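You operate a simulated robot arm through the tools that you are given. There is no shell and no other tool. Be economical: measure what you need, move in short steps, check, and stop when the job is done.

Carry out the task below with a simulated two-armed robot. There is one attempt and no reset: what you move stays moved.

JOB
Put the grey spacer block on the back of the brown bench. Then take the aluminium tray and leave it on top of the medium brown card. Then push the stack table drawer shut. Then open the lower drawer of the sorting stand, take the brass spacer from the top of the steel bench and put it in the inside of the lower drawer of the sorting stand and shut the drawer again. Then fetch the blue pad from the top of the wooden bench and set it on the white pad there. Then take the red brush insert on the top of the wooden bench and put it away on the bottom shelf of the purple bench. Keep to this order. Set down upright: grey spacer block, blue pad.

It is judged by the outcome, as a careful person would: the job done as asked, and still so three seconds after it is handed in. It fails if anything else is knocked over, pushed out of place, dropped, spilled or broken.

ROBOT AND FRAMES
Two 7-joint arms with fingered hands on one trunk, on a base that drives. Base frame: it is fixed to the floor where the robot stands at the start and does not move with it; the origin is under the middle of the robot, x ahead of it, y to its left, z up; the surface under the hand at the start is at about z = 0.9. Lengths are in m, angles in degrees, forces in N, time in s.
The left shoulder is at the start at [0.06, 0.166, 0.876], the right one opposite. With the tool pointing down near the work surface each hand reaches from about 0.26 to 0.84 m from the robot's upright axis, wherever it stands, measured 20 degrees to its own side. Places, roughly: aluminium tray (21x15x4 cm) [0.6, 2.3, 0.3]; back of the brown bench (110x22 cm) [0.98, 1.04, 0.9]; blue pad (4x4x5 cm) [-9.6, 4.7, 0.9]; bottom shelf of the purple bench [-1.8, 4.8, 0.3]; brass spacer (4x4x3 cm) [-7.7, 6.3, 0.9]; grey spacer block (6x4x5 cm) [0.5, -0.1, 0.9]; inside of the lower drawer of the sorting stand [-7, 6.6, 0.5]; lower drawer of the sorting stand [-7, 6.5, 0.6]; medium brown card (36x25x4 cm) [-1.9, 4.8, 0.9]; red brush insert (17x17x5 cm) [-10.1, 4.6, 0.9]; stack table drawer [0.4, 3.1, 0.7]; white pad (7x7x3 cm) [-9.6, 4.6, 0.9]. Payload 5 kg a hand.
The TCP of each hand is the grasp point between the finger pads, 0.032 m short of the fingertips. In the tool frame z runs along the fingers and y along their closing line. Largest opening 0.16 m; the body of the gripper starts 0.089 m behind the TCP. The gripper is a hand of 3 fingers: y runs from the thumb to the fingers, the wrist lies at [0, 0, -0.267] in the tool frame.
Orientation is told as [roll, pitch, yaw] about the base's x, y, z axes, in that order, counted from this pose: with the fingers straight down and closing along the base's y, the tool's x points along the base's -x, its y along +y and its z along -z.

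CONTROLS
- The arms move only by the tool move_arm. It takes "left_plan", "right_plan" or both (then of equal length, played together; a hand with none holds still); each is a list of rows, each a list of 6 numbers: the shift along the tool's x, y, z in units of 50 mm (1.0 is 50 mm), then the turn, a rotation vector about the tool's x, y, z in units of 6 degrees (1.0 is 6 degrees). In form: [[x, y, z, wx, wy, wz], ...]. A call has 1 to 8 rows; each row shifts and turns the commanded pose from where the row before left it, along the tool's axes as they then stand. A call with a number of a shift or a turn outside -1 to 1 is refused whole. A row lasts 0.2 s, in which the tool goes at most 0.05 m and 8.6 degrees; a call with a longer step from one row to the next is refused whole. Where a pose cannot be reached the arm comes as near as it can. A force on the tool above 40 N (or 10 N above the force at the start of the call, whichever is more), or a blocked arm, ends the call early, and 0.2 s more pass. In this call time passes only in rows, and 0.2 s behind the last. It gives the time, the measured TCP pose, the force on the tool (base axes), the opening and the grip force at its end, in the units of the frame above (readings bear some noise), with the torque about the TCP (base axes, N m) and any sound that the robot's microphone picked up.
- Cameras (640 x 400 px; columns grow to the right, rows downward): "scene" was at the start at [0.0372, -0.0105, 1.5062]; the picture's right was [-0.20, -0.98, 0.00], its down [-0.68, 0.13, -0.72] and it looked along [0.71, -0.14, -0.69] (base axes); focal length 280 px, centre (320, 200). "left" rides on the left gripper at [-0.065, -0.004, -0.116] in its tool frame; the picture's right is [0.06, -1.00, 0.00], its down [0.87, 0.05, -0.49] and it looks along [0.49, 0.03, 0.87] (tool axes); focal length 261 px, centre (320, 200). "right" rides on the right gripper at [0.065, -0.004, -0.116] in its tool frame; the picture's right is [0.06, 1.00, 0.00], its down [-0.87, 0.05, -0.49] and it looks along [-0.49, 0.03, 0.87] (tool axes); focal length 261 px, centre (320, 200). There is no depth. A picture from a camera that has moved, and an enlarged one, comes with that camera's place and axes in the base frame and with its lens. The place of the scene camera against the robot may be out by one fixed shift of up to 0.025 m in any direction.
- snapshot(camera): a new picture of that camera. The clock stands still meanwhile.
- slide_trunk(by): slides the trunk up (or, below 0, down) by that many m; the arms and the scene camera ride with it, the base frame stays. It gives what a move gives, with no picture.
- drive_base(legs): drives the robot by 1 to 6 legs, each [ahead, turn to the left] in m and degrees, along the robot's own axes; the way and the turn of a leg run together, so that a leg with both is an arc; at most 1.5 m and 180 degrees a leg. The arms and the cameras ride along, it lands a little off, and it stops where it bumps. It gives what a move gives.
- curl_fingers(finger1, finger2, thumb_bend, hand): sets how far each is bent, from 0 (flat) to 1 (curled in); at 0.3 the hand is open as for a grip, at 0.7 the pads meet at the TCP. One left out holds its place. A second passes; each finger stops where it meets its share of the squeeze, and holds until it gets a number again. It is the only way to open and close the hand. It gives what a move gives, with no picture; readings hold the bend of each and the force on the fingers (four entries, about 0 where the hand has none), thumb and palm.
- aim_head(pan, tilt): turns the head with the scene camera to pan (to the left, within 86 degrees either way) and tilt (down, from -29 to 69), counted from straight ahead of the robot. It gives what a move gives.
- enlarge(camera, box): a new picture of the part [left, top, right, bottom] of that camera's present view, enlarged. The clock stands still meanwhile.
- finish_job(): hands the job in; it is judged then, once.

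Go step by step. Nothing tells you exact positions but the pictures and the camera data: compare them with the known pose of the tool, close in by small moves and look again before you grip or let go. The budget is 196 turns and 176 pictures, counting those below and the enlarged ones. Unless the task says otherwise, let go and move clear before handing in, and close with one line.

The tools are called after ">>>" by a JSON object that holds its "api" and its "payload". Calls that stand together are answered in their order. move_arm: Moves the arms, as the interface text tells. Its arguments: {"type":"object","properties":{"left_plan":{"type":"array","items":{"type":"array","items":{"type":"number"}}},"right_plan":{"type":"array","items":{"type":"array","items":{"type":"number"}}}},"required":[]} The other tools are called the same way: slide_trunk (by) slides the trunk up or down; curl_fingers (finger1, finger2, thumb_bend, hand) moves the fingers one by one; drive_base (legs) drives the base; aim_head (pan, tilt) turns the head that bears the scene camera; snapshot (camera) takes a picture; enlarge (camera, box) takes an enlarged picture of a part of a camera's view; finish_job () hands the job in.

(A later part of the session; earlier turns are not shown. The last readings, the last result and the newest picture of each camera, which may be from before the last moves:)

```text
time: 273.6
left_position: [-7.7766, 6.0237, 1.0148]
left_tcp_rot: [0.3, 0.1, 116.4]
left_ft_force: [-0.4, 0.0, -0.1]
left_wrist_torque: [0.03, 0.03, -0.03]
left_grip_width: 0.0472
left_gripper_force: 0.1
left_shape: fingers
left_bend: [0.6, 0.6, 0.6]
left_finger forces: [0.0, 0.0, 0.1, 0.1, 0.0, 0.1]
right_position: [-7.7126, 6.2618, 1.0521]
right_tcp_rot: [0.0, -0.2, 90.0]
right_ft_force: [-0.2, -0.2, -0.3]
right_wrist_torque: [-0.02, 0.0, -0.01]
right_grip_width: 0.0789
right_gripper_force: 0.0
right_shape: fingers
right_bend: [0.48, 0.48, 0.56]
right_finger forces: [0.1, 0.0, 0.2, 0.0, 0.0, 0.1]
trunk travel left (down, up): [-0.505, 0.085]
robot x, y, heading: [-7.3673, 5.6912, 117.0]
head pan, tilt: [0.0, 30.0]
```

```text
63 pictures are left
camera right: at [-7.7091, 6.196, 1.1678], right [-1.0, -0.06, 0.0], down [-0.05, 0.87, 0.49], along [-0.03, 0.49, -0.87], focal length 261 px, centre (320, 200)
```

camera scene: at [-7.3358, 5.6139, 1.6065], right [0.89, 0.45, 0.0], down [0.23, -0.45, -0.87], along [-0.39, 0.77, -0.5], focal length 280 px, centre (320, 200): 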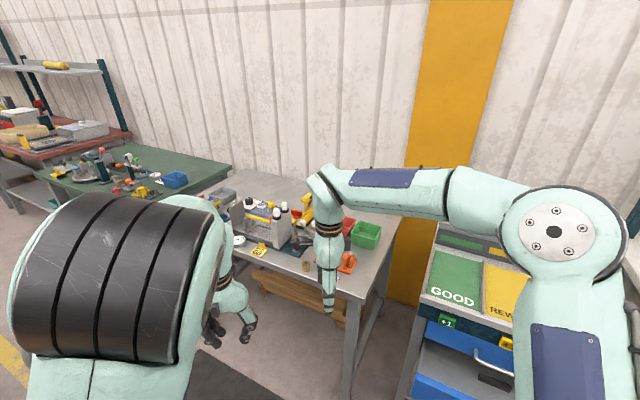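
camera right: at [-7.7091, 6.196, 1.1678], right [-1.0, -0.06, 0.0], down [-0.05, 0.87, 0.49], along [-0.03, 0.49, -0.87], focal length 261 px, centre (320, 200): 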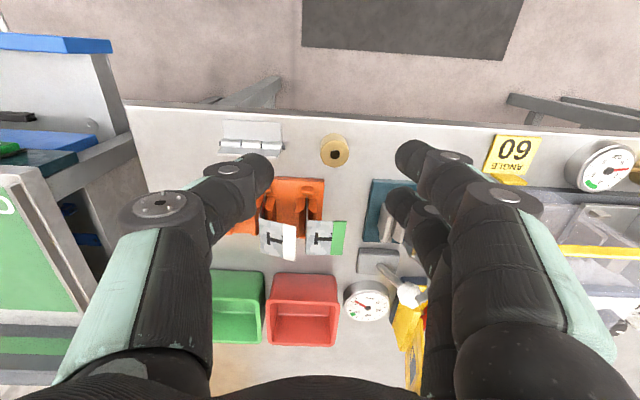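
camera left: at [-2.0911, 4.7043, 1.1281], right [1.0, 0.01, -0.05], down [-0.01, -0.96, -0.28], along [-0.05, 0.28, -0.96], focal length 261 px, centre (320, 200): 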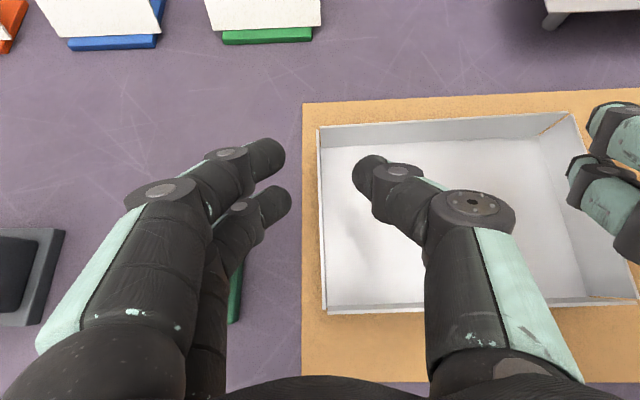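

Clear top view: spacer at (-7.727, 6.277), hinge 3 cm to the right. Fine-centring and descending.

>>> {"api": "move_arm", "payload": {"right_plan": [[-0.18, 0.27, 0.2, 0, 0, 0], [0, 0, 0.6, 0, 0, 0], [0, 0, 0.6, 0, 0, 0]]}}

>>> {"api": "snapshot", "payload": {"camera": "right"}}

```text
time: 274.4
left_position: [-7.7764, 6.0242, 1.0144]
left_tcp_rot: [0.3, 0.1, 116.3]
left_ft_force: [0.0, -1.0, -0.1]
left_wrist_torque: [-0.02, 0.0, -0.01]
left_grip_width: 0.0473
left_gripper_force: 0.0
left_shape: fingers
left_bend: [0.6, 0.6, 0.6]
left_finger forces: [0.1, 0.1, 0.0, 0.0, 0.1, 0.0]
right_position: [-7.7289, 6.2709, 0.9814]
right_tcp_rot: [0.1, -0.1, 90.1]
right_ft_force: [-0.2, -0.4, -0.3]
right_wrist_torque: [-0.04, 0.0, 0.0]
right_grip_width: 0.0792
right_gripper_force: 0.0
right_shape: fingers
right_bend: [0.48, 0.48, 0.56]
right_finger forces: [0.0, 0.0, 0.0, 0.1, 0.0, 0.0]
trunk travel left (down, up): [-0.505, 0.085]
robot x, y, heading: [-7.3661, 5.6901, 117.0]
head pan, tilt: [0.0, 30.0]
```

```text
62 pictures are left
camera right: at [-7.7244, 6.204, 1.0976], right [-1.0, -0.06, 0.0], down [-0.05, 0.87, 0.49], along [-0.03, 0.49, -0.87], focal length 261 px, centre (320, 200)
```

right: 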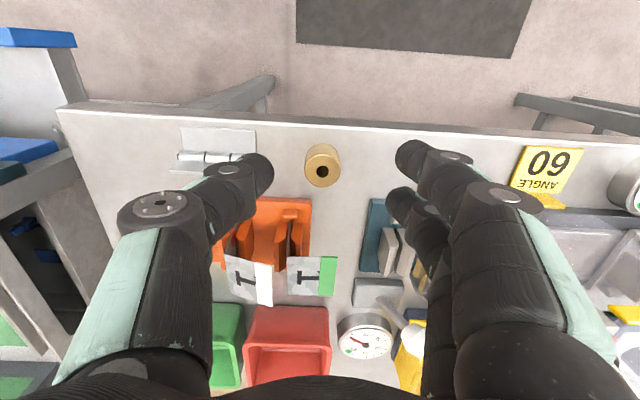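

Good clearance on all sides. Going down the last 4 cm and closing.

>>> {"api": "move_arm", "payload": {"right_plan": [[0, 0, 0.45, 0, 0, 0], [0, 0, 0.38, 0, 0, 0]]}}

>>> {"api": "curl_fingers", "payload": {"hand": "right", "finger1": 0.7, "finger2": 0.7, "thumb_bend": 0.66}}

>>> {"api": "snapshot", "payload": {"camera": "right"}}

```text
time: 275.0
left_position: [-7.7765, 6.0243, 1.0144]
left_tcp_rot: [0.3, -0.1, 116.5]
left_ft_force: [0.9, -0.5, 0.2]
left_wrist_torque: [0.01, -0.01, 0.0]
left_grip_width: 0.0472
left_gripper_force: 0.0
left_shape: fingers
left_bend: [0.6, 0.6, 0.6]
left_finger forces: [0.0, 0.1, 0.0, 0.0, 0.0, 0.0]
right_position: [-7.7289, 6.2694, 0.9427]
right_tcp_rot: [0.0, -0.1, 90.0]
right_ft_force: [-0.5, 1.0, 1.0]
right_wrist_torque: [0.04, -0.02, 0.0]
right_grip_width: 0.079
right_gripper_force: 0.1
right_shape: fingers
right_bend: [0.48, 0.48, 0.56]
right_finger forces: [0.0, 0.0, 0.1, 0.0, 0.0, 0.0]
trunk travel left (down, up): [-0.505, 0.085]
robot x, y, heading: [-7.368, 5.6918, 117.2]
head pan, tilt: [0.0, 30.0]
```

```text
time: 276.0
left_position: [-7.7762, 6.024, 1.0148]
left_tcp_rot: [0.3, 0.0, 116.4]
left_ft_force: [0.1, 0.6, 0.4]
left_wrist_torque: [0.02, -0.01, 0.0]
left_grip_width: 0.0475
left_gripper_force: 0.1
left_shape: fingers
left_bend: [0.6, 0.6, 0.6]
left_finger forces: [0.0, 0.1, 0.1, 0.1, 0.1, 0.1]
right_position: [-7.7278, 6.2702, 0.9406]
right_tcp_rot: [0.0, -0.3, 90.0]
right_ft_force: [0.2, -0.2, -0.3]
right_wrist_torque: [-0.01, -0.03, -0.03]
right_grip_width: 0.0191
right_gripper_force: 0.0
right_shape: fingers
right_bend: [0.7, 0.7, 0.66]
right_finger forces: [0.0, 0.0, 0.1, 0.1, 0.1, 0.0]
trunk travel left (down, up): [-0.505, 0.085]
robot x, y, heading: [-7.3642, 5.6883, 116.8]
head pan, tilt: [0.0, 30.0]
```

```text
61 pictures are left
camera right: at [-7.7239, 6.2042, 1.0578], right [-1.0, -0.06, 0.0], down [-0.05, 0.87, 0.49], along [-0.03, 0.49, -0.87], focal length 261 px, centre (320, 200)
```

right: 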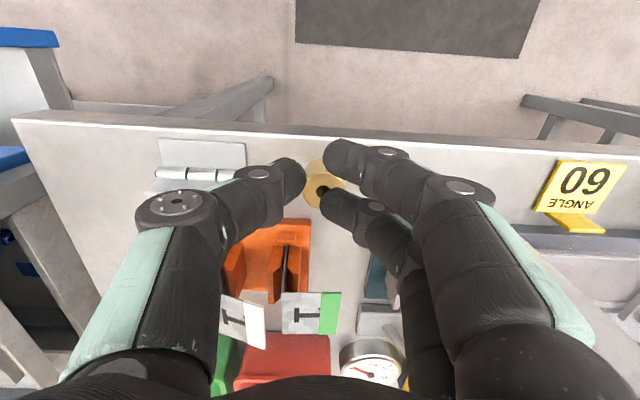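

The fingers closed just above the spacer, so this bench is lower than I assumed. Opening again and descending more.

>>> {"api": "curl_fingers", "payload": {"hand": "right", "finger1": 0.5, "finger2": 0.5, "thumb_bend": 0.57}}

>>> {"api": "snapshot", "payload": {"camera": "right"}}

```text
time: 277.0
left_position: [-7.7757, 6.0224, 1.015]
left_tcp_rot: [0.3, 0.0, 116.3]
left_ft_force: [-0.5, 0.2, 0.4]
left_wrist_torque: [-0.01, 0.01, -0.02]
left_grip_width: 0.0472
left_gripper_force: 0.0
left_shape: fingers
left_bend: [0.6, 0.6, 0.6]
left_finger forces: [0.0, 0.0, 0.0, 0.1, 0.0, 0.0]
right_position: [-7.7277, 6.2695, 0.9413]
right_tcp_rot: [0.0, -0.1, 90.0]
right_ft_force: [0.0, 0.2, 0.8]
right_wrist_torque: [0.03, -0.04, 0.0]
right_grip_width: 0.0742
right_gripper_force: 0.0
right_shape: fingers
right_bend: [0.5, 0.5, 0.56]
right_finger forces: [0.1, 0.0, 0.0, 0.0, 0.1, 0.0]
trunk travel left (down, up): [-0.505, 0.085]
robot x, y, heading: [-7.3639, 5.6936, 116.8]
head pan, tilt: [0.0, 30.0]
```

```text
60 pictures are left
camera right: at [-7.7238, 6.2042, 1.0578], right [-1.0, -0.06, 0.0], down [-0.05, 0.87, 0.49], along [-0.03, 0.49, -0.87], focal length 261 px, centre (320, 200)
```

right: 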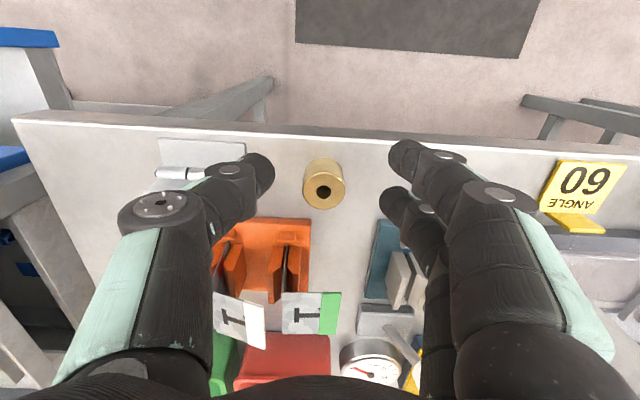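

By parallax the spacer's top is at z ≈ 0.892 and its centre at (-7.731, 6.291). Correcting and going down 4 cm.

>>> {"api": "move_arm", "payload": {"right_plan": [[-0.28, 0.06, 0.2, 0, 0, 0], [0, 0, 0.35, 0, 0, 0], [0, 0, 0.3, 0, 0, 0]]}}

>>> {"api": "snapshot", "payload": {"camera": "right"}}

```text
time: 277.8
left_position: [-7.7756, 6.0241, 1.0147]
left_tcp_rot: [0.3, 0.2, 116.4]
left_ft_force: [0.3, 0.5, -0.3]
left_wrist_torque: [-0.01, -0.01, -0.02]
left_grip_width: 0.0471
left_gripper_force: 0.0
left_shape: fingers
left_bend: [0.6, 0.6, 0.6]
left_finger forces: [0.0, 0.0, 0.1, 0.0, 0.0, 0.0]
right_position: [-7.7299, 6.2842, 0.8983]
right_tcp_rot: [0.0, -0.3, 90.1]
right_ft_force: [0.5, 0.6, -0.3]
right_wrist_torque: [0.0, -0.02, -0.01]
right_grip_width: 0.0742
right_gripper_force: 0.0
right_shape: fingers
right_bend: [0.5, 0.5, 0.56]
right_finger forces: [0.0, 0.0, 0.0, 0.1, 0.0, 0.0]
trunk travel left (down, up): [-0.505, 0.085]
robot x, y, heading: [-7.3676, 5.6924, 117.0]
head pan, tilt: [0.0, 30.0]
```

```text
59 pictures are left
camera right: at [-7.7259, 6.2189, 1.0152], right [-1.0, -0.06, 0.0], down [-0.05, 0.87, 0.49], along [-0.03, 0.49, -0.87], focal length 261 px, centre (320, 200)
```

right: 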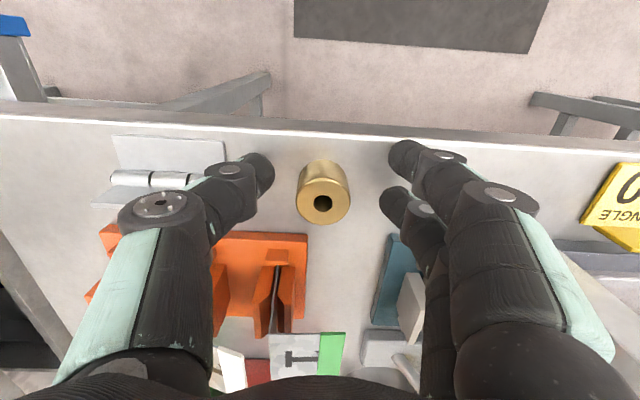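

The spacer is between thumb and fingers. Closing.

>>> {"api": "curl_fingers", "payload": {"hand": "right", "finger1": 0.75, "finger2": 0.75, "thumb_bend": 0.7}}

>>> {"api": "snapshot", "payload": {"camera": "right"}}

```text
time: 278.8
left_position: [-7.7752, 6.0241, 1.0154]
left_tcp_rot: [0.3, 0.0, 116.3]
left_ft_force: [0.5, 0.5, -0.5]
left_wrist_torque: [0.03, 0.0, -0.03]
left_grip_width: 0.0473
left_gripper_force: 0.0
left_shape: fingers
left_bend: [0.6, 0.6, 0.6]
left_finger forces: [0.0, 0.0, 0.0, 0.0, 0.1, 0.1]
right_position: [-7.7298, 6.2848, 0.8998]
right_tcp_rot: [-0.1, -0.2, 90.0]
right_ft_force: [0.4, 0.7, 0.0]
right_wrist_torque: [-0.02, -0.01, 0.01]
right_grip_width: 0.0112
right_gripper_force: 8.2
right_shape: fingers
right_bend: [0.75, 0.61, 0.68]
right_finger forces: [0.0, 8.2, 0.0, 0.0, 8.8, 0.0]
trunk travel left (down, up): [-0.505, 0.085]
robot x, y, heading: [-7.3658, 5.6889, 117.1]
head pan, tilt: [0.0, 30.0]
```

```text
58 pictures are left
camera right: at [-7.7257, 6.2187, 1.0156], right [-1.0, -0.06, 0.0], down [-0.05, 0.87, 0.49], along [-0.03, 0.49, -0.87], focal length 261 px, centre (320, 200)
```

right: 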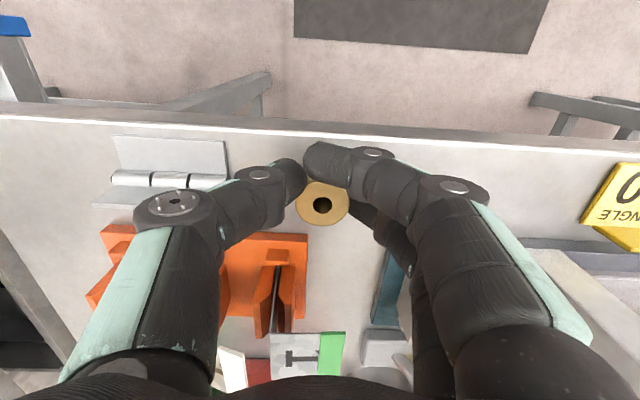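

The hand is about 1.4 cm too far toward me: the thumb slipped in front. I'll open, shift deeper, and close again.

>>> {"api": "curl_fingers", "payload": {"hand": "right", "finger1": 0.53, "finger2": 0.53, "thumb_bend": 0.56}}

>>> {"api": "move_arm", "payload": {"right_plan": [[-0.28, 0.02, 0, 0, 0, 0]]}}

>>> {"api": "snapshot", "payload": {"camera": "right"}}

```text
time: 279.8
left_position: [-7.7757, 6.0237, 1.0144]
left_tcp_rot: [0.3, 0.0, 116.4]
left_ft_force: [-0.2, 0.2, 0.5]
left_wrist_torque: [0.0, -0.02, 0.03]
left_grip_width: 0.047
left_gripper_force: 0.1
left_shape: fingers
left_bend: [0.6, 0.6, 0.6]
left_finger forces: [0.1, 0.0, 0.0, 0.0, 0.0, 0.0]
right_position: [-7.7309, 6.2842, 0.9003]
right_tcp_rot: [0.1, -0.2, 89.9]
right_ft_force: [0.5, -0.3, 0.4]
right_wrist_torque: [0.0, 0.02, 0.02]
right_grip_width: 0.0682
right_gripper_force: 0.0
right_shape: fingers
right_bend: [0.53, 0.53, 0.56]
right_finger forces: [0.0, 0.0, 0.0, 0.0, 0.0, 0.1]
trunk travel left (down, up): [-0.505, 0.085]
robot x, y, heading: [-7.3631, 5.6895, 117.2]
head pan, tilt: [0.0, 30.0]
```

```text
time: 280.2
left_position: [-7.7762, 6.0241, 1.0144]
left_tcp_rot: [0.3, 0.1, 116.3]
left_ft_force: [1.0, 0.2, 0.8]
left_wrist_torque: [0.01, -0.01, 0.0]
left_grip_width: 0.0475
left_gripper_force: 0.0
left_shape: fingers
left_bend: [0.6, 0.6, 0.6]
left_finger forces: [0.0, 0.0, 0.0, 0.1, 0.0, 0.1]
right_position: [-7.7298, 6.2991, 0.9]
right_tcp_rot: [0.0, -0.3, 90.0]
right_ft_force: [-0.4, -1.0, 0.3]
right_wrist_torque: [-0.04, -0.02, -0.01]
right_grip_width: 0.0683
right_gripper_force: 0.1
right_shape: fingers
right_bend: [0.53, 0.53, 0.56]
right_finger forces: [0.0, 0.0, 0.0, 0.1, 0.0, 0.0]
trunk travel left (down, up): [-0.505, 0.085]
robot x, y, heading: [-7.3633, 5.6912, 117.1]
head pan, tilt: [0.0, 30.0]
```

```text
57 pictures are left
camera right: at [-7.7257, 6.2334, 1.0157], right [-1.0, -0.06, 0.0], down [-0.05, 0.87, 0.49], along [-0.03, 0.49, -0.87], focal length 261 px, centre (320, 200)
```

right: 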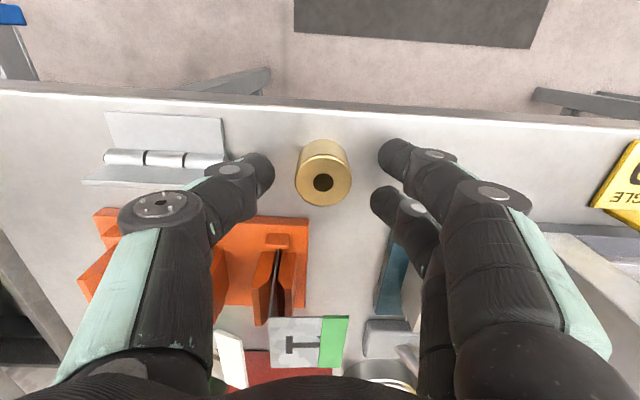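

Now the spacer sits between both fingers and the thumb. Closing.

>>> {"api": "curl_fingers", "payload": {"hand": "right", "finger1": 0.75, "finger2": 0.75, "thumb_bend": 0.72}}

>>> {"api": "snapshot", "payload": {"camera": "right"}}

```text
time: 281.2
left_position: [-7.7755, 6.0243, 1.0145]
left_tcp_rot: [0.4, 0.0, 116.4]
left_ft_force: [-0.2, 0.3, 0.0]
left_wrist_torque: [-0.01, -0.01, 0.0]
left_grip_width: 0.0471
left_gripper_force: 0.0
left_shape: fingers
left_bend: [0.6, 0.6, 0.6]
left_finger forces: [0.1, 0.0, 0.0, 0.1, 0.0, 0.0]
right_position: [-7.7303, 6.2977, 0.8995]
right_tcp_rot: [0.1, -0.2, 89.9]
right_ft_force: [1.0, 0.3, 0.6]
right_wrist_torque: [-0.02, -0.01, 0.01]
right_grip_width: 0.032
right_gripper_force: 16.6
right_shape: fingers
right_bend: [0.65, 0.64, 0.67]
right_finger forces: [7.1, 9.1, 0.0, 0.0, 16.3, 0.0]
trunk travel left (down, up): [-0.505, 0.085]
robot x, y, heading: [-7.3646, 5.6946, 117.0]
head pan, tilt: [0.0, 30.0]
```

```text
56 pictures are left
camera right: at [-7.726, 6.2327, 1.0158], right [-1.0, -0.06, 0.0], down [-0.05, 0.87, 0.49], along [-0.03, 0.49, -0.87], focal length 261 px, centre (320, 200)
```

right: 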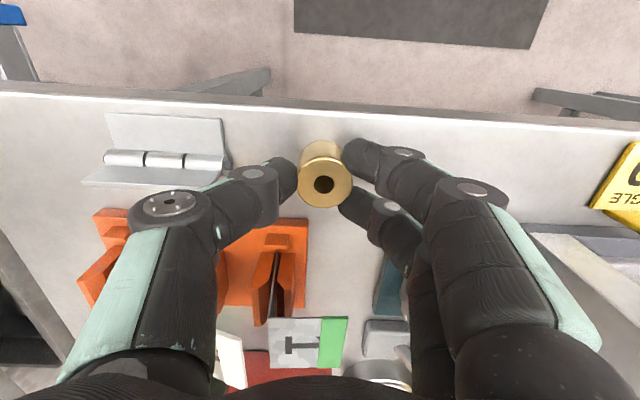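

Gripped. Lifting straight up.

>>> {"api": "move_arm", "payload": {"right_plan": [[0, 0, -0.4, 0, 0, 0], [0, 0, -0.9, 0, 0, 0], [0, 0, -0.9, 0, 0, 0], [0, 0, -0.9, 0, 0, 0], [0.5, 0, -0.4, 0, 0, 0], [0.9, 0, 0, 0, 0, 0], [0.9, 0, 0, 0, 0, 0]]}}

>>> {"api": "snapshot", "payload": {"camera": "right"}}

```text
time: 282.8
left_position: [-7.7766, 6.0232, 1.0154]
left_tcp_rot: [0.3, -0.1, 116.4]
left_ft_force: [-0.7, 1.3, 0.8]
left_wrist_torque: [0.02, 0.0, 0.02]
left_grip_width: 0.0474
left_gripper_force: 0.0
left_shape: fingers
left_bend: [0.6, 0.6, 0.6]
left_finger forces: [0.1, 0.0, 0.0, 0.1, 0.1, 0.0]
right_position: [-7.729, 6.1823, 1.0758]
right_tcp_rot: [0.0, -0.3, 90.0]
right_ft_force: [0.2, -1.0, -1.1]
right_wrist_torque: [0.03, 0.01, -0.02]
right_grip_width: 0.0321
right_gripper_force: 16.5
right_shape: fingers
right_bend: [0.65, 0.64, 0.67]
right_finger forces: [7.2, 9.3, 0.1, 0.0, 16.3, 0.0]
trunk travel left (down, up): [-0.505, 0.085]
robot x, y, heading: [-7.3659, 5.6942, 117.0]
head pan, tilt: [0.0, 30.0]
```

```text
55 pictures are left
camera right: at [-7.7248, 6.1165, 1.192], right [-1.0, -0.06, 0.0], down [-0.05, 0.87, 0.49], along [-0.03, 0.49, -0.87], focal length 261 px, centre (320, 200)
```

right: 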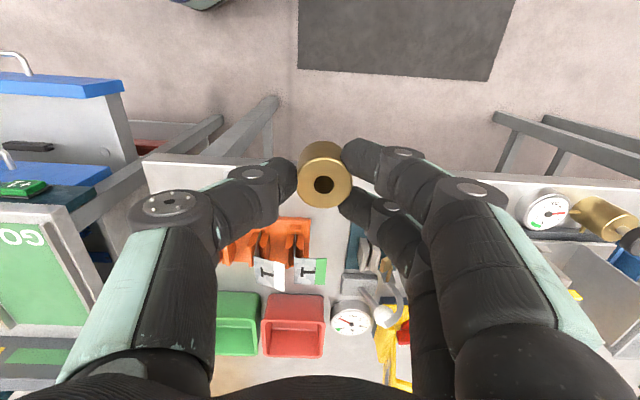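

Spacer held. Backing away and lining up with the open drawer.

>>> {"api": "drive_base", "payload": {"legs": [[-0.42, 0], [0, -62], [0.22, 0], [0, 35]]}}

>>> {"api": "aim_head", "payload": {"pan": 0, "tilt": 45}}

>>> {"api": "snapshot", "payload": {"camera": "scene"}}

>>> {"api": "snapshot", "payload": {"camera": "right"}}

```text
time: 287.4
left_position: [-7.2594, 5.8276, 1.0141]
left_tcp_rot: [0.3, 0.0, 75.2]
left_ft_force: [0.8, -0.1, 0.1]
left_wrist_torque: [0.0, 0.01, -0.02]
left_grip_width: 0.047
left_gripper_force: 0.0
left_shape: fingers
left_bend: [0.6, 0.6, 0.6]
left_finger forces: [0.0, 0.0, 0.0, 0.0, 0.1, 0.0]
right_position: [-7.1171, 5.9198, 1.0745]
right_tcp_rot: [0.1, -0.2, 48.7]
right_ft_force: [0.5, 0.5, -0.2]
right_wrist_torque: [0.02, 0.0, -0.01]
right_grip_width: 0.032
right_gripper_force: 16.6
right_shape: fingers
right_bend: [0.65, 0.65, 0.67]
right_finger forces: [7.3, 9.1, 0.0, 0.0, 16.2, 0.0]
trunk travel left (down, up): [-0.505, 0.085]
robot x, y, heading: [-7.1708, 5.3095, 76.0]
head pan, tilt: [0.0, 30.0]
stopped in leg 2: the robot was blocked; the commanded pose is now the measured one
```

```text
time: 288.2
left_position: [-7.2594, 5.8289, 1.0139]
left_tcp_rot: [0.3, 0.1, 75.2]
left_ft_force: [0.6, -0.9, -0.3]
left_wrist_torque: [-0.05, 0.02, 0.01]
left_grip_width: 0.0471
left_gripper_force: 0.1
left_shape: fingers
left_bend: [0.6, 0.6, 0.6]
left_finger forces: [0.1, 0.0, 0.0, 0.1, 0.1, 0.0]
right_position: [-7.119, 5.9185, 1.0749]
right_tcp_rot: [0.0, -0.3, 48.8]
right_ft_force: [0.1, -0.2, -1.3]
right_wrist_torque: [0.02, -0.03, 0.0]
right_grip_width: 0.0322
right_gripper_force: 17.3
right_shape: fingers
right_bend: [0.65, 0.65, 0.67]
right_finger forces: [7.3, 9.2, 0.0, 0.0, 16.4, 0.1]
trunk travel left (down, up): [-0.505, 0.085]
robot x, y, heading: [-7.1673, 5.3103, 75.9]
head pan, tilt: [0.0, 45.0]
```

```text
54 pictures are left
camera scene: at [-7.1703, 5.3649, 1.5839], right [0.97, -0.24, 0.0], down [-0.17, -0.69, -0.71], along [0.17, 0.69, -0.71], focal length 280 px, centre (320, 200)
```

scene: 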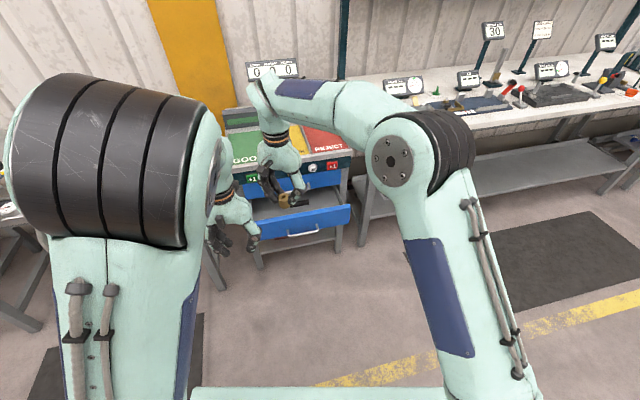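

```text
53 pictures are left
camera right: at [-7.1581, 5.8671, 1.1912], right [-0.79, 0.61, 0.0], down [0.53, 0.69, 0.49], along [0.3, 0.39, -0.87], focal length 261 px, centre (320, 200)
```

right: 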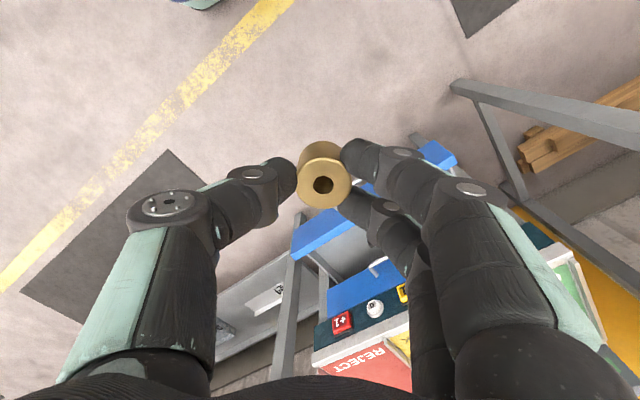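

Turning was blocked, probably by the cart behind. I'll go forward a little and straighten toward the drawer instead.

>>> {"api": "drive_base", "payload": {"legs": [[0.16, 0], [0, 14]]}}

>>> {"api": "slide_trunk", "payload": {"by": -0.15}}

>>> {"api": "snapshot", "payload": {"camera": "scene"}}

>>> {"api": "snapshot", "payload": {"camera": "right"}}

```text
time: 290.5
left_position: [-7.3448, 5.947, 1.0129]
left_tcp_rot: [0.2, 0.1, 89.3]
left_ft_force: [-0.3, 0.6, 1.3]
left_wrist_torque: [0.01, -0.03, -0.01]
left_grip_width: 0.0472
left_gripper_force: 0.1
left_shape: fingers
left_bend: [0.6, 0.6, 0.6]
left_finger forces: [0.0, 0.0, 0.0, 0.1, 0.0, 0.1]
right_position: [-7.2286, 6.0679, 1.0749]
right_tcp_rot: [-0.1, -0.3, 62.9]
right_ft_force: [0.4, -0.4, -1.2]
right_wrist_torque: [0.02, -0.06, -0.05]
right_grip_width: 0.0319
right_gripper_force: 16.0
right_shape: fingers
right_bend: [0.65, 0.65, 0.67]
right_finger forces: [7.2, 9.2, 0.0, 0.0, 16.2, 0.0]
trunk travel left (down, up): [-0.505, 0.085]
robot x, y, heading: [-7.1314, 5.4674, 89.8]
head pan, tilt: [0.0, 45.0]
```

```text
time: 292.2
left_position: [-7.3437, 5.9455, 0.8642]
left_tcp_rot: [0.3, 0.1, 89.3]
left_ft_force: [-0.5, -0.1, -1.5]
left_wrist_torque: [0.01, -0.01, 0.0]
left_grip_width: 0.0473
left_gripper_force: 0.0
left_shape: fingers
left_bend: [0.6, 0.6, 0.6]
left_finger forces: [0.0, 0.1, 0.1, 0.0, 0.0, 0.0]
right_position: [-7.2285, 6.0686, 0.9267]
right_tcp_rot: [0.0, -0.2, 63.0]
right_ft_force: [-0.3, 0.2, -1.8]
right_wrist_torque: [0.06, -0.02, 0.02]
right_grip_width: 0.0319
right_gripper_force: 16.3
right_shape: fingers
right_bend: [0.65, 0.65, 0.67]
right_finger forces: [7.2, 9.2, 0.0, 0.0, 16.2, 0.0]
trunk travel left (down, up): [-0.355, 0.235]
robot x, y, heading: [-7.1284, 5.4661, 89.9]
head pan, tilt: [0.0, 45.0]
```

```text
52 pictures are left
camera scene: at [-7.144, 5.5208, 1.4339], right [1.0, 0.0, 0.0], down [0.0, -0.71, -0.71], along [0.0, 0.71, -0.71], focal length 280 px, centre (320, 200)
```

scene: 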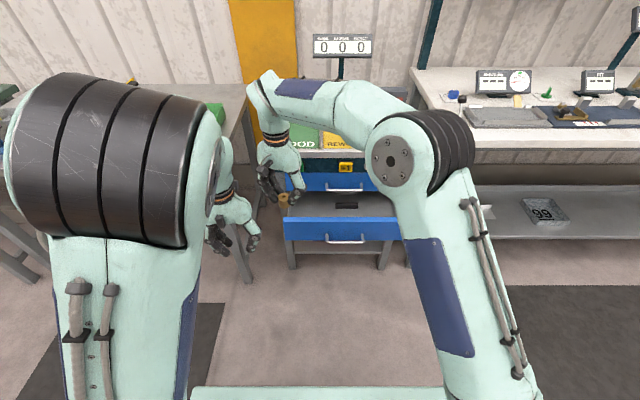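

```text
51 pictures are left
camera right: at [-7.2555, 6.0075, 1.0413], right [-0.92, 0.4, 0.0], down [0.35, 0.8, 0.49], along [0.2, 0.45, -0.87], focal length 261 px, centre (320, 200)
```

right: 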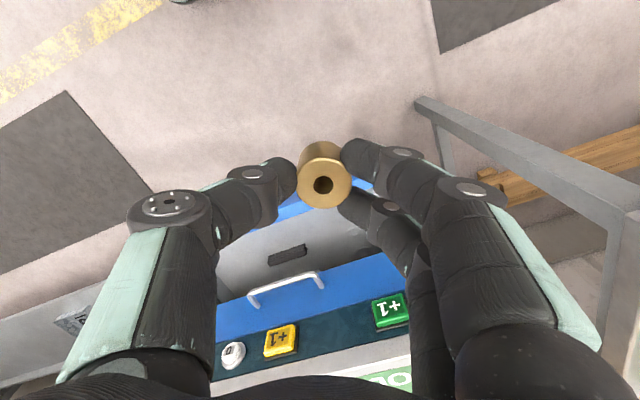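

The drawer got nudged partly in when I let go (panel now at y ≈ 6.22), which still leaves enough opening. I'll square the hand, tuck the left hand back, and move over the opening.

>>> {"api": "move_arm", "payload": {"left_plan": [[0.5, 0, -0.3, 0, 0, 0], [0.5, 0, -0.3, 0, 0, 0], [0.5, 0, -0.3, 0, 0, 0], [0.5, 0, -0.3, 0, 0, 0], [0.3, 0, -0.3, 0, 0, 0], [0, 0, 0, 0, 0, 0], [0, 0, 0, 0, 0, 0], [0, 0, 0, 0, 0, 0]], "right_plan": [[0, 0, 0, 0, 0, -0.9], [0, 0, 0, 0, 0, -0.9], [0, 0, 0, 0, 0, -0.9], [0, 0, 0, 0, 0, -0.9], [0, 0, 0, 0, 0, -0.9], [0, -0.86, 0, 0, 0, 0], [0, -0.86, 0, 0, 0, 0], [0, -0.86, 0, 0, 0, 0]]}}

>>> {"api": "drive_base", "payload": {"legs": [[0.17, 0]]}}

>>> {"api": "snapshot", "payload": {"camera": "right"}}

>>> {"api": "snapshot", "payload": {"camera": "scene"}}

```text
time: 294.0
left_position: [-7.3454, 5.8312, 0.9388]
left_tcp_rot: [0.3, 0.0, 89.3]
left_ft_force: [0.6, 0.2, -0.3]
left_wrist_torque: [0.01, 0.03, 0.0]
left_grip_width: 0.0476
left_gripper_force: 0.0
left_shape: fingers
left_bend: [0.6, 0.6, 0.6]
left_finger forces: [0.0, 0.0, 0.0, 0.0, 0.0, 0.1]
right_position: [-7.0998, 6.066, 0.9245]
right_tcp_rot: [0.0, -0.2, 90.0]
right_ft_force: [0.1, 0.1, -1.5]
right_wrist_torque: [0.0, -0.01, 0.02]
right_grip_width: 0.0321
right_gripper_force: 16.1
right_shape: fingers
right_bend: [0.65, 0.65, 0.67]
right_finger forces: [7.2, 9.1, 0.1, 0.0, 16.3, 0.0]
trunk travel left (down, up): [-0.355, 0.235]
robot x, y, heading: [-7.1256, 5.4656, 89.8]
head pan, tilt: [0.0, 45.0]
```

```text
time: 295.5
left_position: [-7.3436, 6.0027, 0.9405]
left_tcp_rot: [0.3, 0.1, 89.2]
left_ft_force: [0.2, -0.2, 0.8]
left_wrist_torque: [-0.01, 0.0, -0.02]
left_grip_width: 0.0473
left_gripper_force: 0.1
left_shape: fingers
left_bend: [0.6, 0.6, 0.6]
left_finger forces: [0.1, 0.0, 0.0, 0.0, 0.0, 0.0]
right_position: [-7.0996, 6.2361, 0.9249]
right_tcp_rot: [-0.1, -0.1, 89.8]
right_ft_force: [-0.5, 0.0, -1.0]
right_wrist_torque: [-0.03, -0.01, 0.0]
right_grip_width: 0.0318
right_gripper_force: 16.2
right_shape: fingers
right_bend: [0.65, 0.65, 0.67]
right_finger forces: [7.2, 9.1, 0.1, 0.0, 16.2, 0.0]
trunk travel left (down, up): [-0.355, 0.235]
robot x, y, heading: [-7.1312, 5.6372, 90.1]
head pan, tilt: [0.0, 45.0]
```

```text
50 pictures are left
camera right: at [-7.0958, 6.1705, 1.0403], right [-1.0, -0.06, 0.0], down [-0.05, 0.87, 0.49], along [-0.03, 0.49, -0.87], focal length 261 px, centre (320, 200)
```

right: 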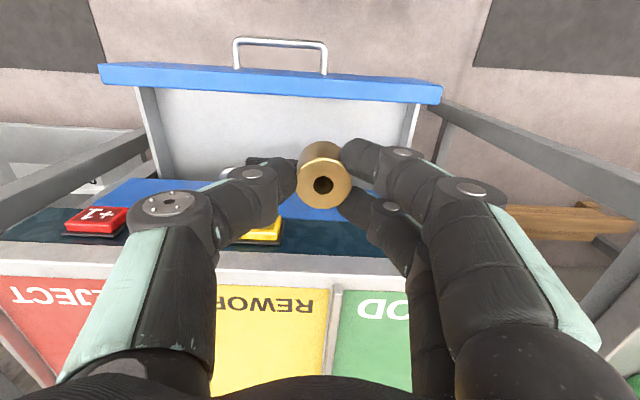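

```text
49 pictures are left
camera scene: at [-7.1436, 5.6918, 1.4338], right [1.0, 0.0, 0.0], down [0.0, -0.71, -0.71], along [0.0, 0.71, -0.71], focal length 280 px, centre (320, 200)
```

scene: 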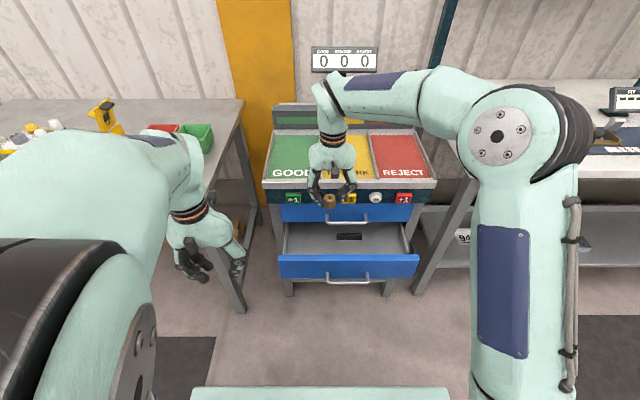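

I can see the opening from y ≈ 6.23 to 6.36. I'll move to x ≈ -7.14, y ≈ 6.277 and lower with the trunk, avoiding the upper drawer's handle.

>>> {"api": "move_arm", "payload": {"right_plan": [[-0.41, 0.4, 0, 0, 0, 0], [-0.41, 0.4, 0, 0, 0, 0]]}}

>>> {"api": "slide_trunk", "payload": {"by": -0.25}}

>>> {"api": "snapshot", "payload": {"camera": "right"}}

>>> {"api": "snapshot", "payload": {"camera": "scene"}}

```text
time: 296.1
left_position: [-7.3446, 6.0019, 0.9405]
left_tcp_rot: [0.4, 0.1, 89.2]
left_ft_force: [0.8, -0.5, -0.4]
left_wrist_torque: [0.02, 0.02, 0.02]
left_grip_width: 0.0471
left_gripper_force: 0.1
left_shape: fingers
left_bend: [0.6, 0.6, 0.6]
left_finger forces: [0.0, 0.0, 0.0, 0.0, 0.0, 0.0]
right_position: [-7.1418, 6.2782, 0.9237]
right_tcp_rot: [-0.1, -0.1, 89.8]
right_ft_force: [-0.5, -0.6, -1.2]
right_wrist_torque: [-0.03, -0.02, -0.03]
right_grip_width: 0.0321
right_gripper_force: 16.0
right_shape: fingers
right_bend: [0.65, 0.65, 0.67]
right_finger forces: [7.1, 9.2, 0.0, 0.0, 16.2, 0.0]
trunk travel left (down, up): [-0.355, 0.235]
robot x, y, heading: [-7.1287, 5.6338, 89.8]
head pan, tilt: [0.0, 45.0]
```

```text
time: 298.6
left_position: [-7.3445, 6.002, 0.6891]
left_tcp_rot: [0.3, 0.2, 89.1]
left_ft_force: [0.9, 0.2, -0.6]
left_wrist_torque: [0.01, -0.02, 0.0]
left_grip_width: 0.0472
left_gripper_force: 0.0
left_shape: fingers
left_bend: [0.6, 0.6, 0.6]
left_finger forces: [0.1, 0.1, 0.1, 0.0, 0.0, 0.0]
right_position: [-7.1392, 6.2781, 0.6759]
right_tcp_rot: [-0.1, -0.2, 89.7]
right_ft_force: [1.0, -0.7, -0.8]
right_wrist_torque: [0.01, 0.01, 0.0]
right_grip_width: 0.0318
right_gripper_force: 16.7
right_shape: fingers
right_bend: [0.65, 0.65, 0.67]
right_finger forces: [7.0, 9.2, 0.0, 0.0, 16.2, 0.0]
trunk travel left (down, up): [-0.105, 0.485]
robot x, y, heading: [-7.132, 5.6324, 89.9]
head pan, tilt: [0.0, 45.0]
```

```text
48 pictures are left
camera right: at [-7.1367, 6.2119, 0.7913], right [-1.0, -0.06, 0.0], down [-0.05, 0.87, 0.49], along [-0.03, 0.49, -0.87], focal length 261 px, centre (320, 200)
```

right: 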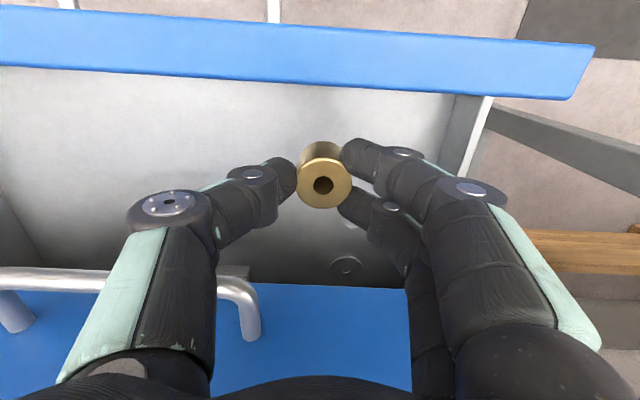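

```text
47 pictures are left
camera scene: at [-7.1436, 5.6909, 1.1839], right [1.0, 0.0, 0.0], down [0.0, -0.71, -0.71], along [0.0, 0.71, -0.71], focal length 280 px, centre (320, 200)
```

scene: 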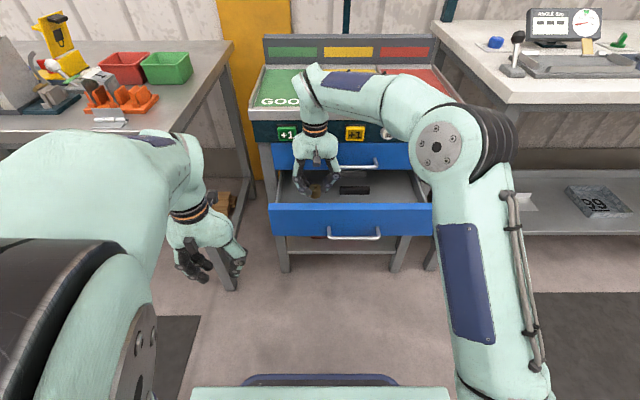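

Clear all around. Lowering further.

>>> {"api": "slide_trunk", "payload": {"by": -0.09}}

>>> {"api": "move_arm", "payload": {"right_plan": [[0, 0, 0.15, 0, 0, 0], [0, 0, 0.15, 0, 0, 0], [0, 0, 0.15, 0, 0, 0], [0, 0, 0.15, 0, 0, 0]]}}

>>> {"api": "snapshot", "payload": {"camera": "right"}}

```text
time: 299.9
left_position: [-7.3448, 6.0, 0.6013]
left_tcp_rot: [0.3, -0.2, 89.2]
left_ft_force: [-0.5, -0.1, -0.5]
left_wrist_torque: [0.0, 0.0, 0.02]
left_grip_width: 0.0475
left_gripper_force: 0.1
left_shape: fingers
left_bend: [0.6, 0.6, 0.6]
left_finger forces: [0.0, 0.0, 0.1, 0.0, 0.0, 0.1]
right_position: [-7.1412, 6.2776, 0.5905]
right_tcp_rot: [0.2, -0.6, 89.8]
right_ft_force: [-1.6, 1.0, 39.6]
right_wrist_torque: [0.1, 0.04, 0.09]
right_grip_width: 0.0309
right_gripper_force: 25.4
right_shape: fingers
right_bend: [0.69, 0.68, 0.68]
right_finger forces: [13.1, 15.0, 0.0, 0.1, 23.1, 0.1]
trunk travel left (down, up): [-0.015, 0.575]
robot x, y, heading: [-7.128, 5.6287, 89.9]
head pan, tilt: [0.0, 45.0]
```

```text
time: 300.4
left_position: [-7.3441, 6.0006, 0.5978]
left_tcp_rot: [0.3, -0.1, 89.2]
left_ft_force: [-0.1, -0.7, -0.2]
left_wrist_torque: [0.02, 0.04, 0.02]
left_grip_width: 0.0476
left_gripper_force: 0.0
left_shape: fingers
left_bend: [0.6, 0.6, 0.6]
left_finger forces: [0.0, 0.1, 0.0, 0.0, 0.0, 0.0]
right_position: [-7.1413, 6.2793, 0.5855]
right_tcp_rot: [0.3, -0.9, 89.7]
right_ft_force: [0.1, 2.0, 20.3]
right_wrist_torque: [0.05, -0.05, 0.0]
right_grip_width: 0.0307
right_gripper_force: 21.4
right_shape: fingers
right_bend: [0.69, 0.67, 0.68]
right_finger forces: [11.1, 12.7, 0.0, 0.1, 19.0, 0.0]
trunk travel left (down, up): [-0.015, 0.575]
robot x, y, heading: [-7.1298, 5.6341, 90.0]
head pan, tilt: [0.0, 45.0]
stopped in row 2 (right hand): the force on the tool passed its limit at 55 N (the readings are from after the stop); the commanded pose is now the measured one
```

```text
46 pictures are left
camera right: at [-7.1377, 6.2119, 0.6996], right [-1.0, -0.06, 0.0], down [-0.05, 0.86, 0.51], along [-0.03, 0.51, -0.86], focal length 261 px, centre (320, 200)
```

right: 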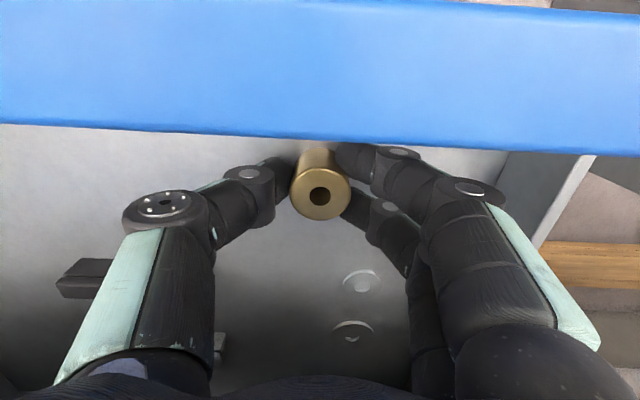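

The spacer touches the drawer floor. Releasing it.

>>> {"api": "curl_fingers", "payload": {"hand": "right", "finger1": 0.55, "finger2": 0.55, "thumb_bend": 0.58}}

>>> {"api": "slide_trunk", "payload": {"by": 0.1}}

>>> {"api": "snapshot", "payload": {"camera": "right"}}

```text
time: 300.9
left_position: [-7.344, 6.0019, 0.599]
left_tcp_rot: [0.4, 0.0, 89.2]
left_ft_force: [-0.3, 0.7, -0.7]
left_wrist_torque: [0.0, -0.02, -0.04]
left_grip_width: 0.0474
left_gripper_force: 0.1
left_shape: fingers
left_bend: [0.6, 0.6, 0.6]
left_finger forces: [0.1, 0.0, 0.0, 0.0, 0.1, 0.0]
right_position: [-7.1433, 6.2795, 0.5879]
right_tcp_rot: [0.5, -1.2, 89.8]
right_ft_force: [-1.5, 0.4, 17.6]
right_wrist_torque: [-0.17, -0.15, -0.06]
right_grip_width: 0.0555
right_gripper_force: 9.4
right_shape: fingers
right_bend: [0.57, 0.55, 0.59]
right_finger forces: [5.8, 0.0, 0.0, 0.0, 12.1, 0.0]
trunk travel left (down, up): [-0.015, 0.575]
robot x, y, heading: [-7.1291, 5.6348, 90.0]
head pan, tilt: [0.0, 45.0]
stopped (right hand): the force on the tool passed its limit at 41 N (the readings are from after the stop); the commanded pose is now the measured one
```

```text
time: 302.2
left_position: [-7.3444, 6.0023, 0.6992]
left_tcp_rot: [0.3, 0.2, 89.2]
left_ft_force: [0.6, -0.6, 0.0]
left_wrist_torque: [-0.03, -0.02, -0.05]
left_grip_width: 0.0476
left_gripper_force: 0.1
left_shape: fingers
left_bend: [0.6, 0.6, 0.6]
left_finger forces: [0.1, 0.0, 0.1, 0.1, 0.0, 0.0]
right_position: [-7.1415, 6.2791, 0.6851]
right_tcp_rot: [0.4, -0.6, 89.7]
right_ft_force: [-0.1, 0.4, -0.5]
right_wrist_torque: [0.01, -0.03, 0.01]
right_grip_width: 0.0625
right_gripper_force: 0.0
right_shape: fingers
right_bend: [0.55, 0.55, 0.57]
right_finger forces: [0.0, 0.0, 0.0, 0.0, 0.1, 0.0]
trunk travel left (down, up): [-0.115, 0.475]
robot x, y, heading: [-7.1316, 5.6396, 89.9]
head pan, tilt: [0.0, 45.0]
```

```text
45 pictures are left
camera right: at [-7.1379, 6.2123, 0.7997], right [-1.0, -0.06, 0.01], down [-0.05, 0.86, 0.5], along [-0.03, 0.5, -0.86], focal length 261 px, centre (320, 200)
```

right: 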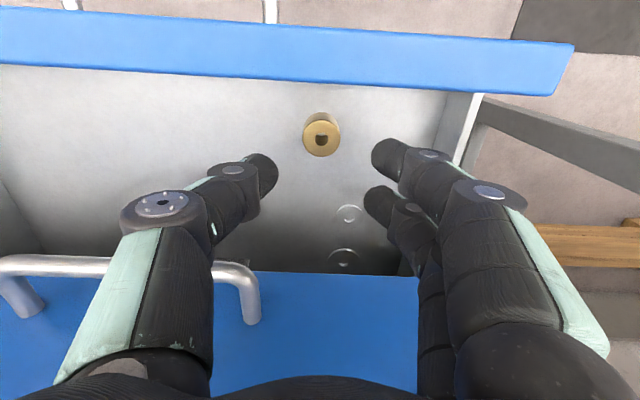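

The spacer stands inside the drawer. I'll lift out, back up, close the fist and pitch the hand forward to push the drawer shut.

>>> {"api": "slide_trunk", "payload": {"by": 0.06}}

>>> {"api": "drive_base", "payload": {"legs": [[-0.25, 0]]}}

>>> {"api": "curl_fingers", "payload": {"hand": "right", "finger1": 0.72, "finger2": 0.72, "thumb_bend": 0.72}}

>>> {"api": "slide_trunk", "payload": {"by": -0.06}}

>>> {"api": "move_arm", "payload": {"right_plan": [[-0.16, 0.06, 0.2, 0, -0.98, 0], [-0.139, 0.06, 0.215, 0, -0.98, 0], [-0.116, 0.06, 0.228, 0, -0.98, 0], [-0.092, 0.06, 0.239, 0, -0.98, 0], [-0.067, 0.06, 0.247, 0, -0.98, 0], [-0.041, 0.06, 0.253, 0, -0.98, 0], [-0.015, 0.06, 0.256, 0, -0.98, 0], [0.011, 0.06, 0.256, 0, -0.98, 0]]}}

>>> {"api": "snapshot", "payload": {"camera": "right"}}

```text
time: 303.2
left_position: [-7.3457, 6.0025, 0.76]
left_tcp_rot: [0.2, 0.1, 89.2]
left_ft_force: [0.0, -0.4, 0.4]
left_wrist_torque: [0.02, 0.01, -0.01]
left_grip_width: 0.0472
left_gripper_force: 0.1
left_shape: fingers
left_bend: [0.6, 0.6, 0.6]
left_finger forces: [0.0, 0.1, 0.1, 0.0, 0.1, 0.0]
right_position: [-7.1415, 6.279, 0.7448]
right_tcp_rot: [0.3, -0.8, 89.6]
right_ft_force: [0.5, -0.3, -0.3]
right_wrist_torque: [0.01, 0.01, 0.02]
right_grip_width: 0.0624
right_gripper_force: 0.1
right_shape: fingers
right_bend: [0.55, 0.55, 0.57]
right_finger forces: [0.0, 0.0, 0.0, 0.1, 0.0, 0.0]
trunk travel left (down, up): [-0.175, 0.415]
robot x, y, heading: [-7.1321, 5.6339, 89.9]
head pan, tilt: [0.0, 45.0]
```

```text
time: 305.1
left_position: [-7.3437, 5.7549, 0.7605]
left_tcp_rot: [0.3, 0.2, 89.0]
left_ft_force: [-0.2, 0.7, 0.2]
left_wrist_torque: [0.03, -0.02, 0.02]
left_grip_width: 0.0472
left_gripper_force: 0.1
left_shape: fingers
left_bend: [0.6, 0.6, 0.6]
left_finger forces: [0.1, 0.0, 0.0, 0.1, 0.0, 0.1]
right_position: [-7.1415, 6.0319, 0.7444]
right_tcp_rot: [0.3, -0.8, 89.5]
right_ft_force: [-0.2, -0.3, -0.2]
right_wrist_torque: [-0.02, 0.02, 0.01]
right_grip_width: 0.0625
right_gripper_force: 0.0
right_shape: fingers
right_bend: [0.55, 0.55, 0.57]
right_finger forces: [0.0, 0.0, 0.0, 0.1, 0.1, 0.0]
trunk travel left (down, up): [-0.175, 0.415]
robot x, y, heading: [-7.1316, 5.3885, 89.7]
head pan, tilt: [0.0, 45.0]
```

```text
time: 306.1
left_position: [-7.3452, 5.7535, 0.7606]
left_tcp_rot: [0.3, 0.1, 89.0]
left_ft_force: [-0.4, 0.0, -0.2]
left_wrist_torque: [0.03, 0.0, 0.0]
left_grip_width: 0.0474
left_gripper_force: 0.2
left_shape: fingers
left_bend: [0.6, 0.6, 0.6]
left_finger forces: [0.0, 0.0, 0.1, 0.1, 0.0, 0.0]
right_position: [-7.1413, 6.0314, 0.7447]
right_tcp_rot: [0.4, -0.8, 89.5]
right_ft_force: [0.2, 0.6, -0.4]
right_wrist_torque: [-0.01, 0.0, 0.05]
right_grip_width: 0.0068
right_gripper_force: 0.2
right_shape: fingers
right_bend: [0.72, 0.72, 0.72]
right_finger forces: [0.0, 0.0, 0.0, 0.1, 0.0, 0.1]
trunk travel left (down, up): [-0.175, 0.415]
robot x, y, heading: [-7.1343, 5.3853, 89.6]
head pan, tilt: [0.0, 45.0]
```

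```text
time: 307.1
left_position: [-7.3437, 5.755, 0.6999]
left_tcp_rot: [0.3, 0.0, 89.0]
left_ft_force: [0.7, 1.4, -0.3]
left_wrist_torque: [-0.01, 0.01, 0.02]
left_grip_width: 0.0473
left_gripper_force: 0.0
left_shape: fingers
left_bend: [0.6, 0.6, 0.6]
left_finger forces: [0.0, 0.1, 0.1, 0.0, 0.1, 0.0]
right_position: [-7.141, 6.0328, 0.6852]
right_tcp_rot: [0.5, -1.0, 89.5]
right_ft_force: [-0.5, -0.1, -0.5]
right_wrist_torque: [-0.02, -0.02, -0.01]
right_grip_width: 0.0066
right_gripper_force: 0.0
right_shape: fingers
right_bend: [0.72, 0.72, 0.72]
right_finger forces: [0.1, 0.0, 0.1, 0.0, 0.0, 0.0]
trunk travel left (down, up): [-0.115, 0.475]
robot x, y, heading: [-7.134, 5.3855, 89.5]
head pan, tilt: [0.0, 45.0]
```

```text
time: 308.9
left_position: [-7.3432, 5.7546, 0.6993]
left_tcp_rot: [0.2, 0.1, 88.9]
left_ft_force: [0.1, 0.4, 0.0]
left_wrist_torque: [0.02, 0.03, 0.02]
left_grip_width: 0.0472
left_gripper_force: 0.1
left_shape: fingers
left_bend: [0.6, 0.6, 0.6]
left_finger forces: [0.0, 0.0, 0.0, 0.0, 0.0, 0.0]
right_position: [-7.1632, 6.0982, 0.6084]
right_tcp_rot: [0.4, -47.0, 89.4]
right_ft_force: [0.3, -0.2, 0.1]
right_wrist_torque: [0.0, 0.0, 0.03]
right_grip_width: 0.0064
right_gripper_force: 0.1
right_shape: fingers
right_bend: [0.72, 0.72, 0.72]
right_finger forces: [0.0, 0.0, 0.0, 0.1, 0.0, 0.0]
trunk travel left (down, up): [-0.115, 0.475]
robot x, y, heading: [-7.1274, 5.3878, 89.7]
head pan, tilt: [0.0, 45.0]
```

```text
44 pictures are left
camera right: at [-7.1606, 5.9685, 0.6398], right [-1.0, -0.04, -0.04], down [-0.05, 0.23, 0.97], along [-0.03, 0.97, -0.24], focal length 261 px, centre (320, 200)
```

right: 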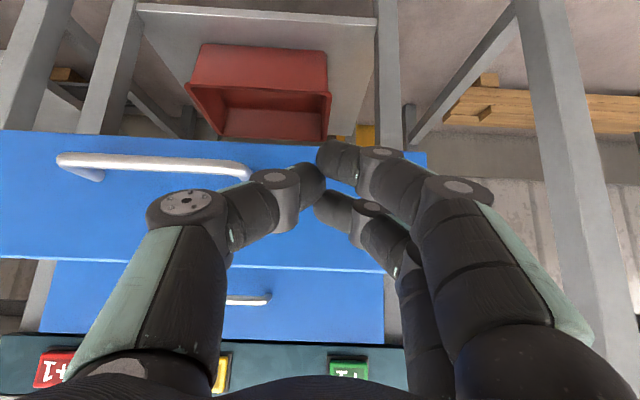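

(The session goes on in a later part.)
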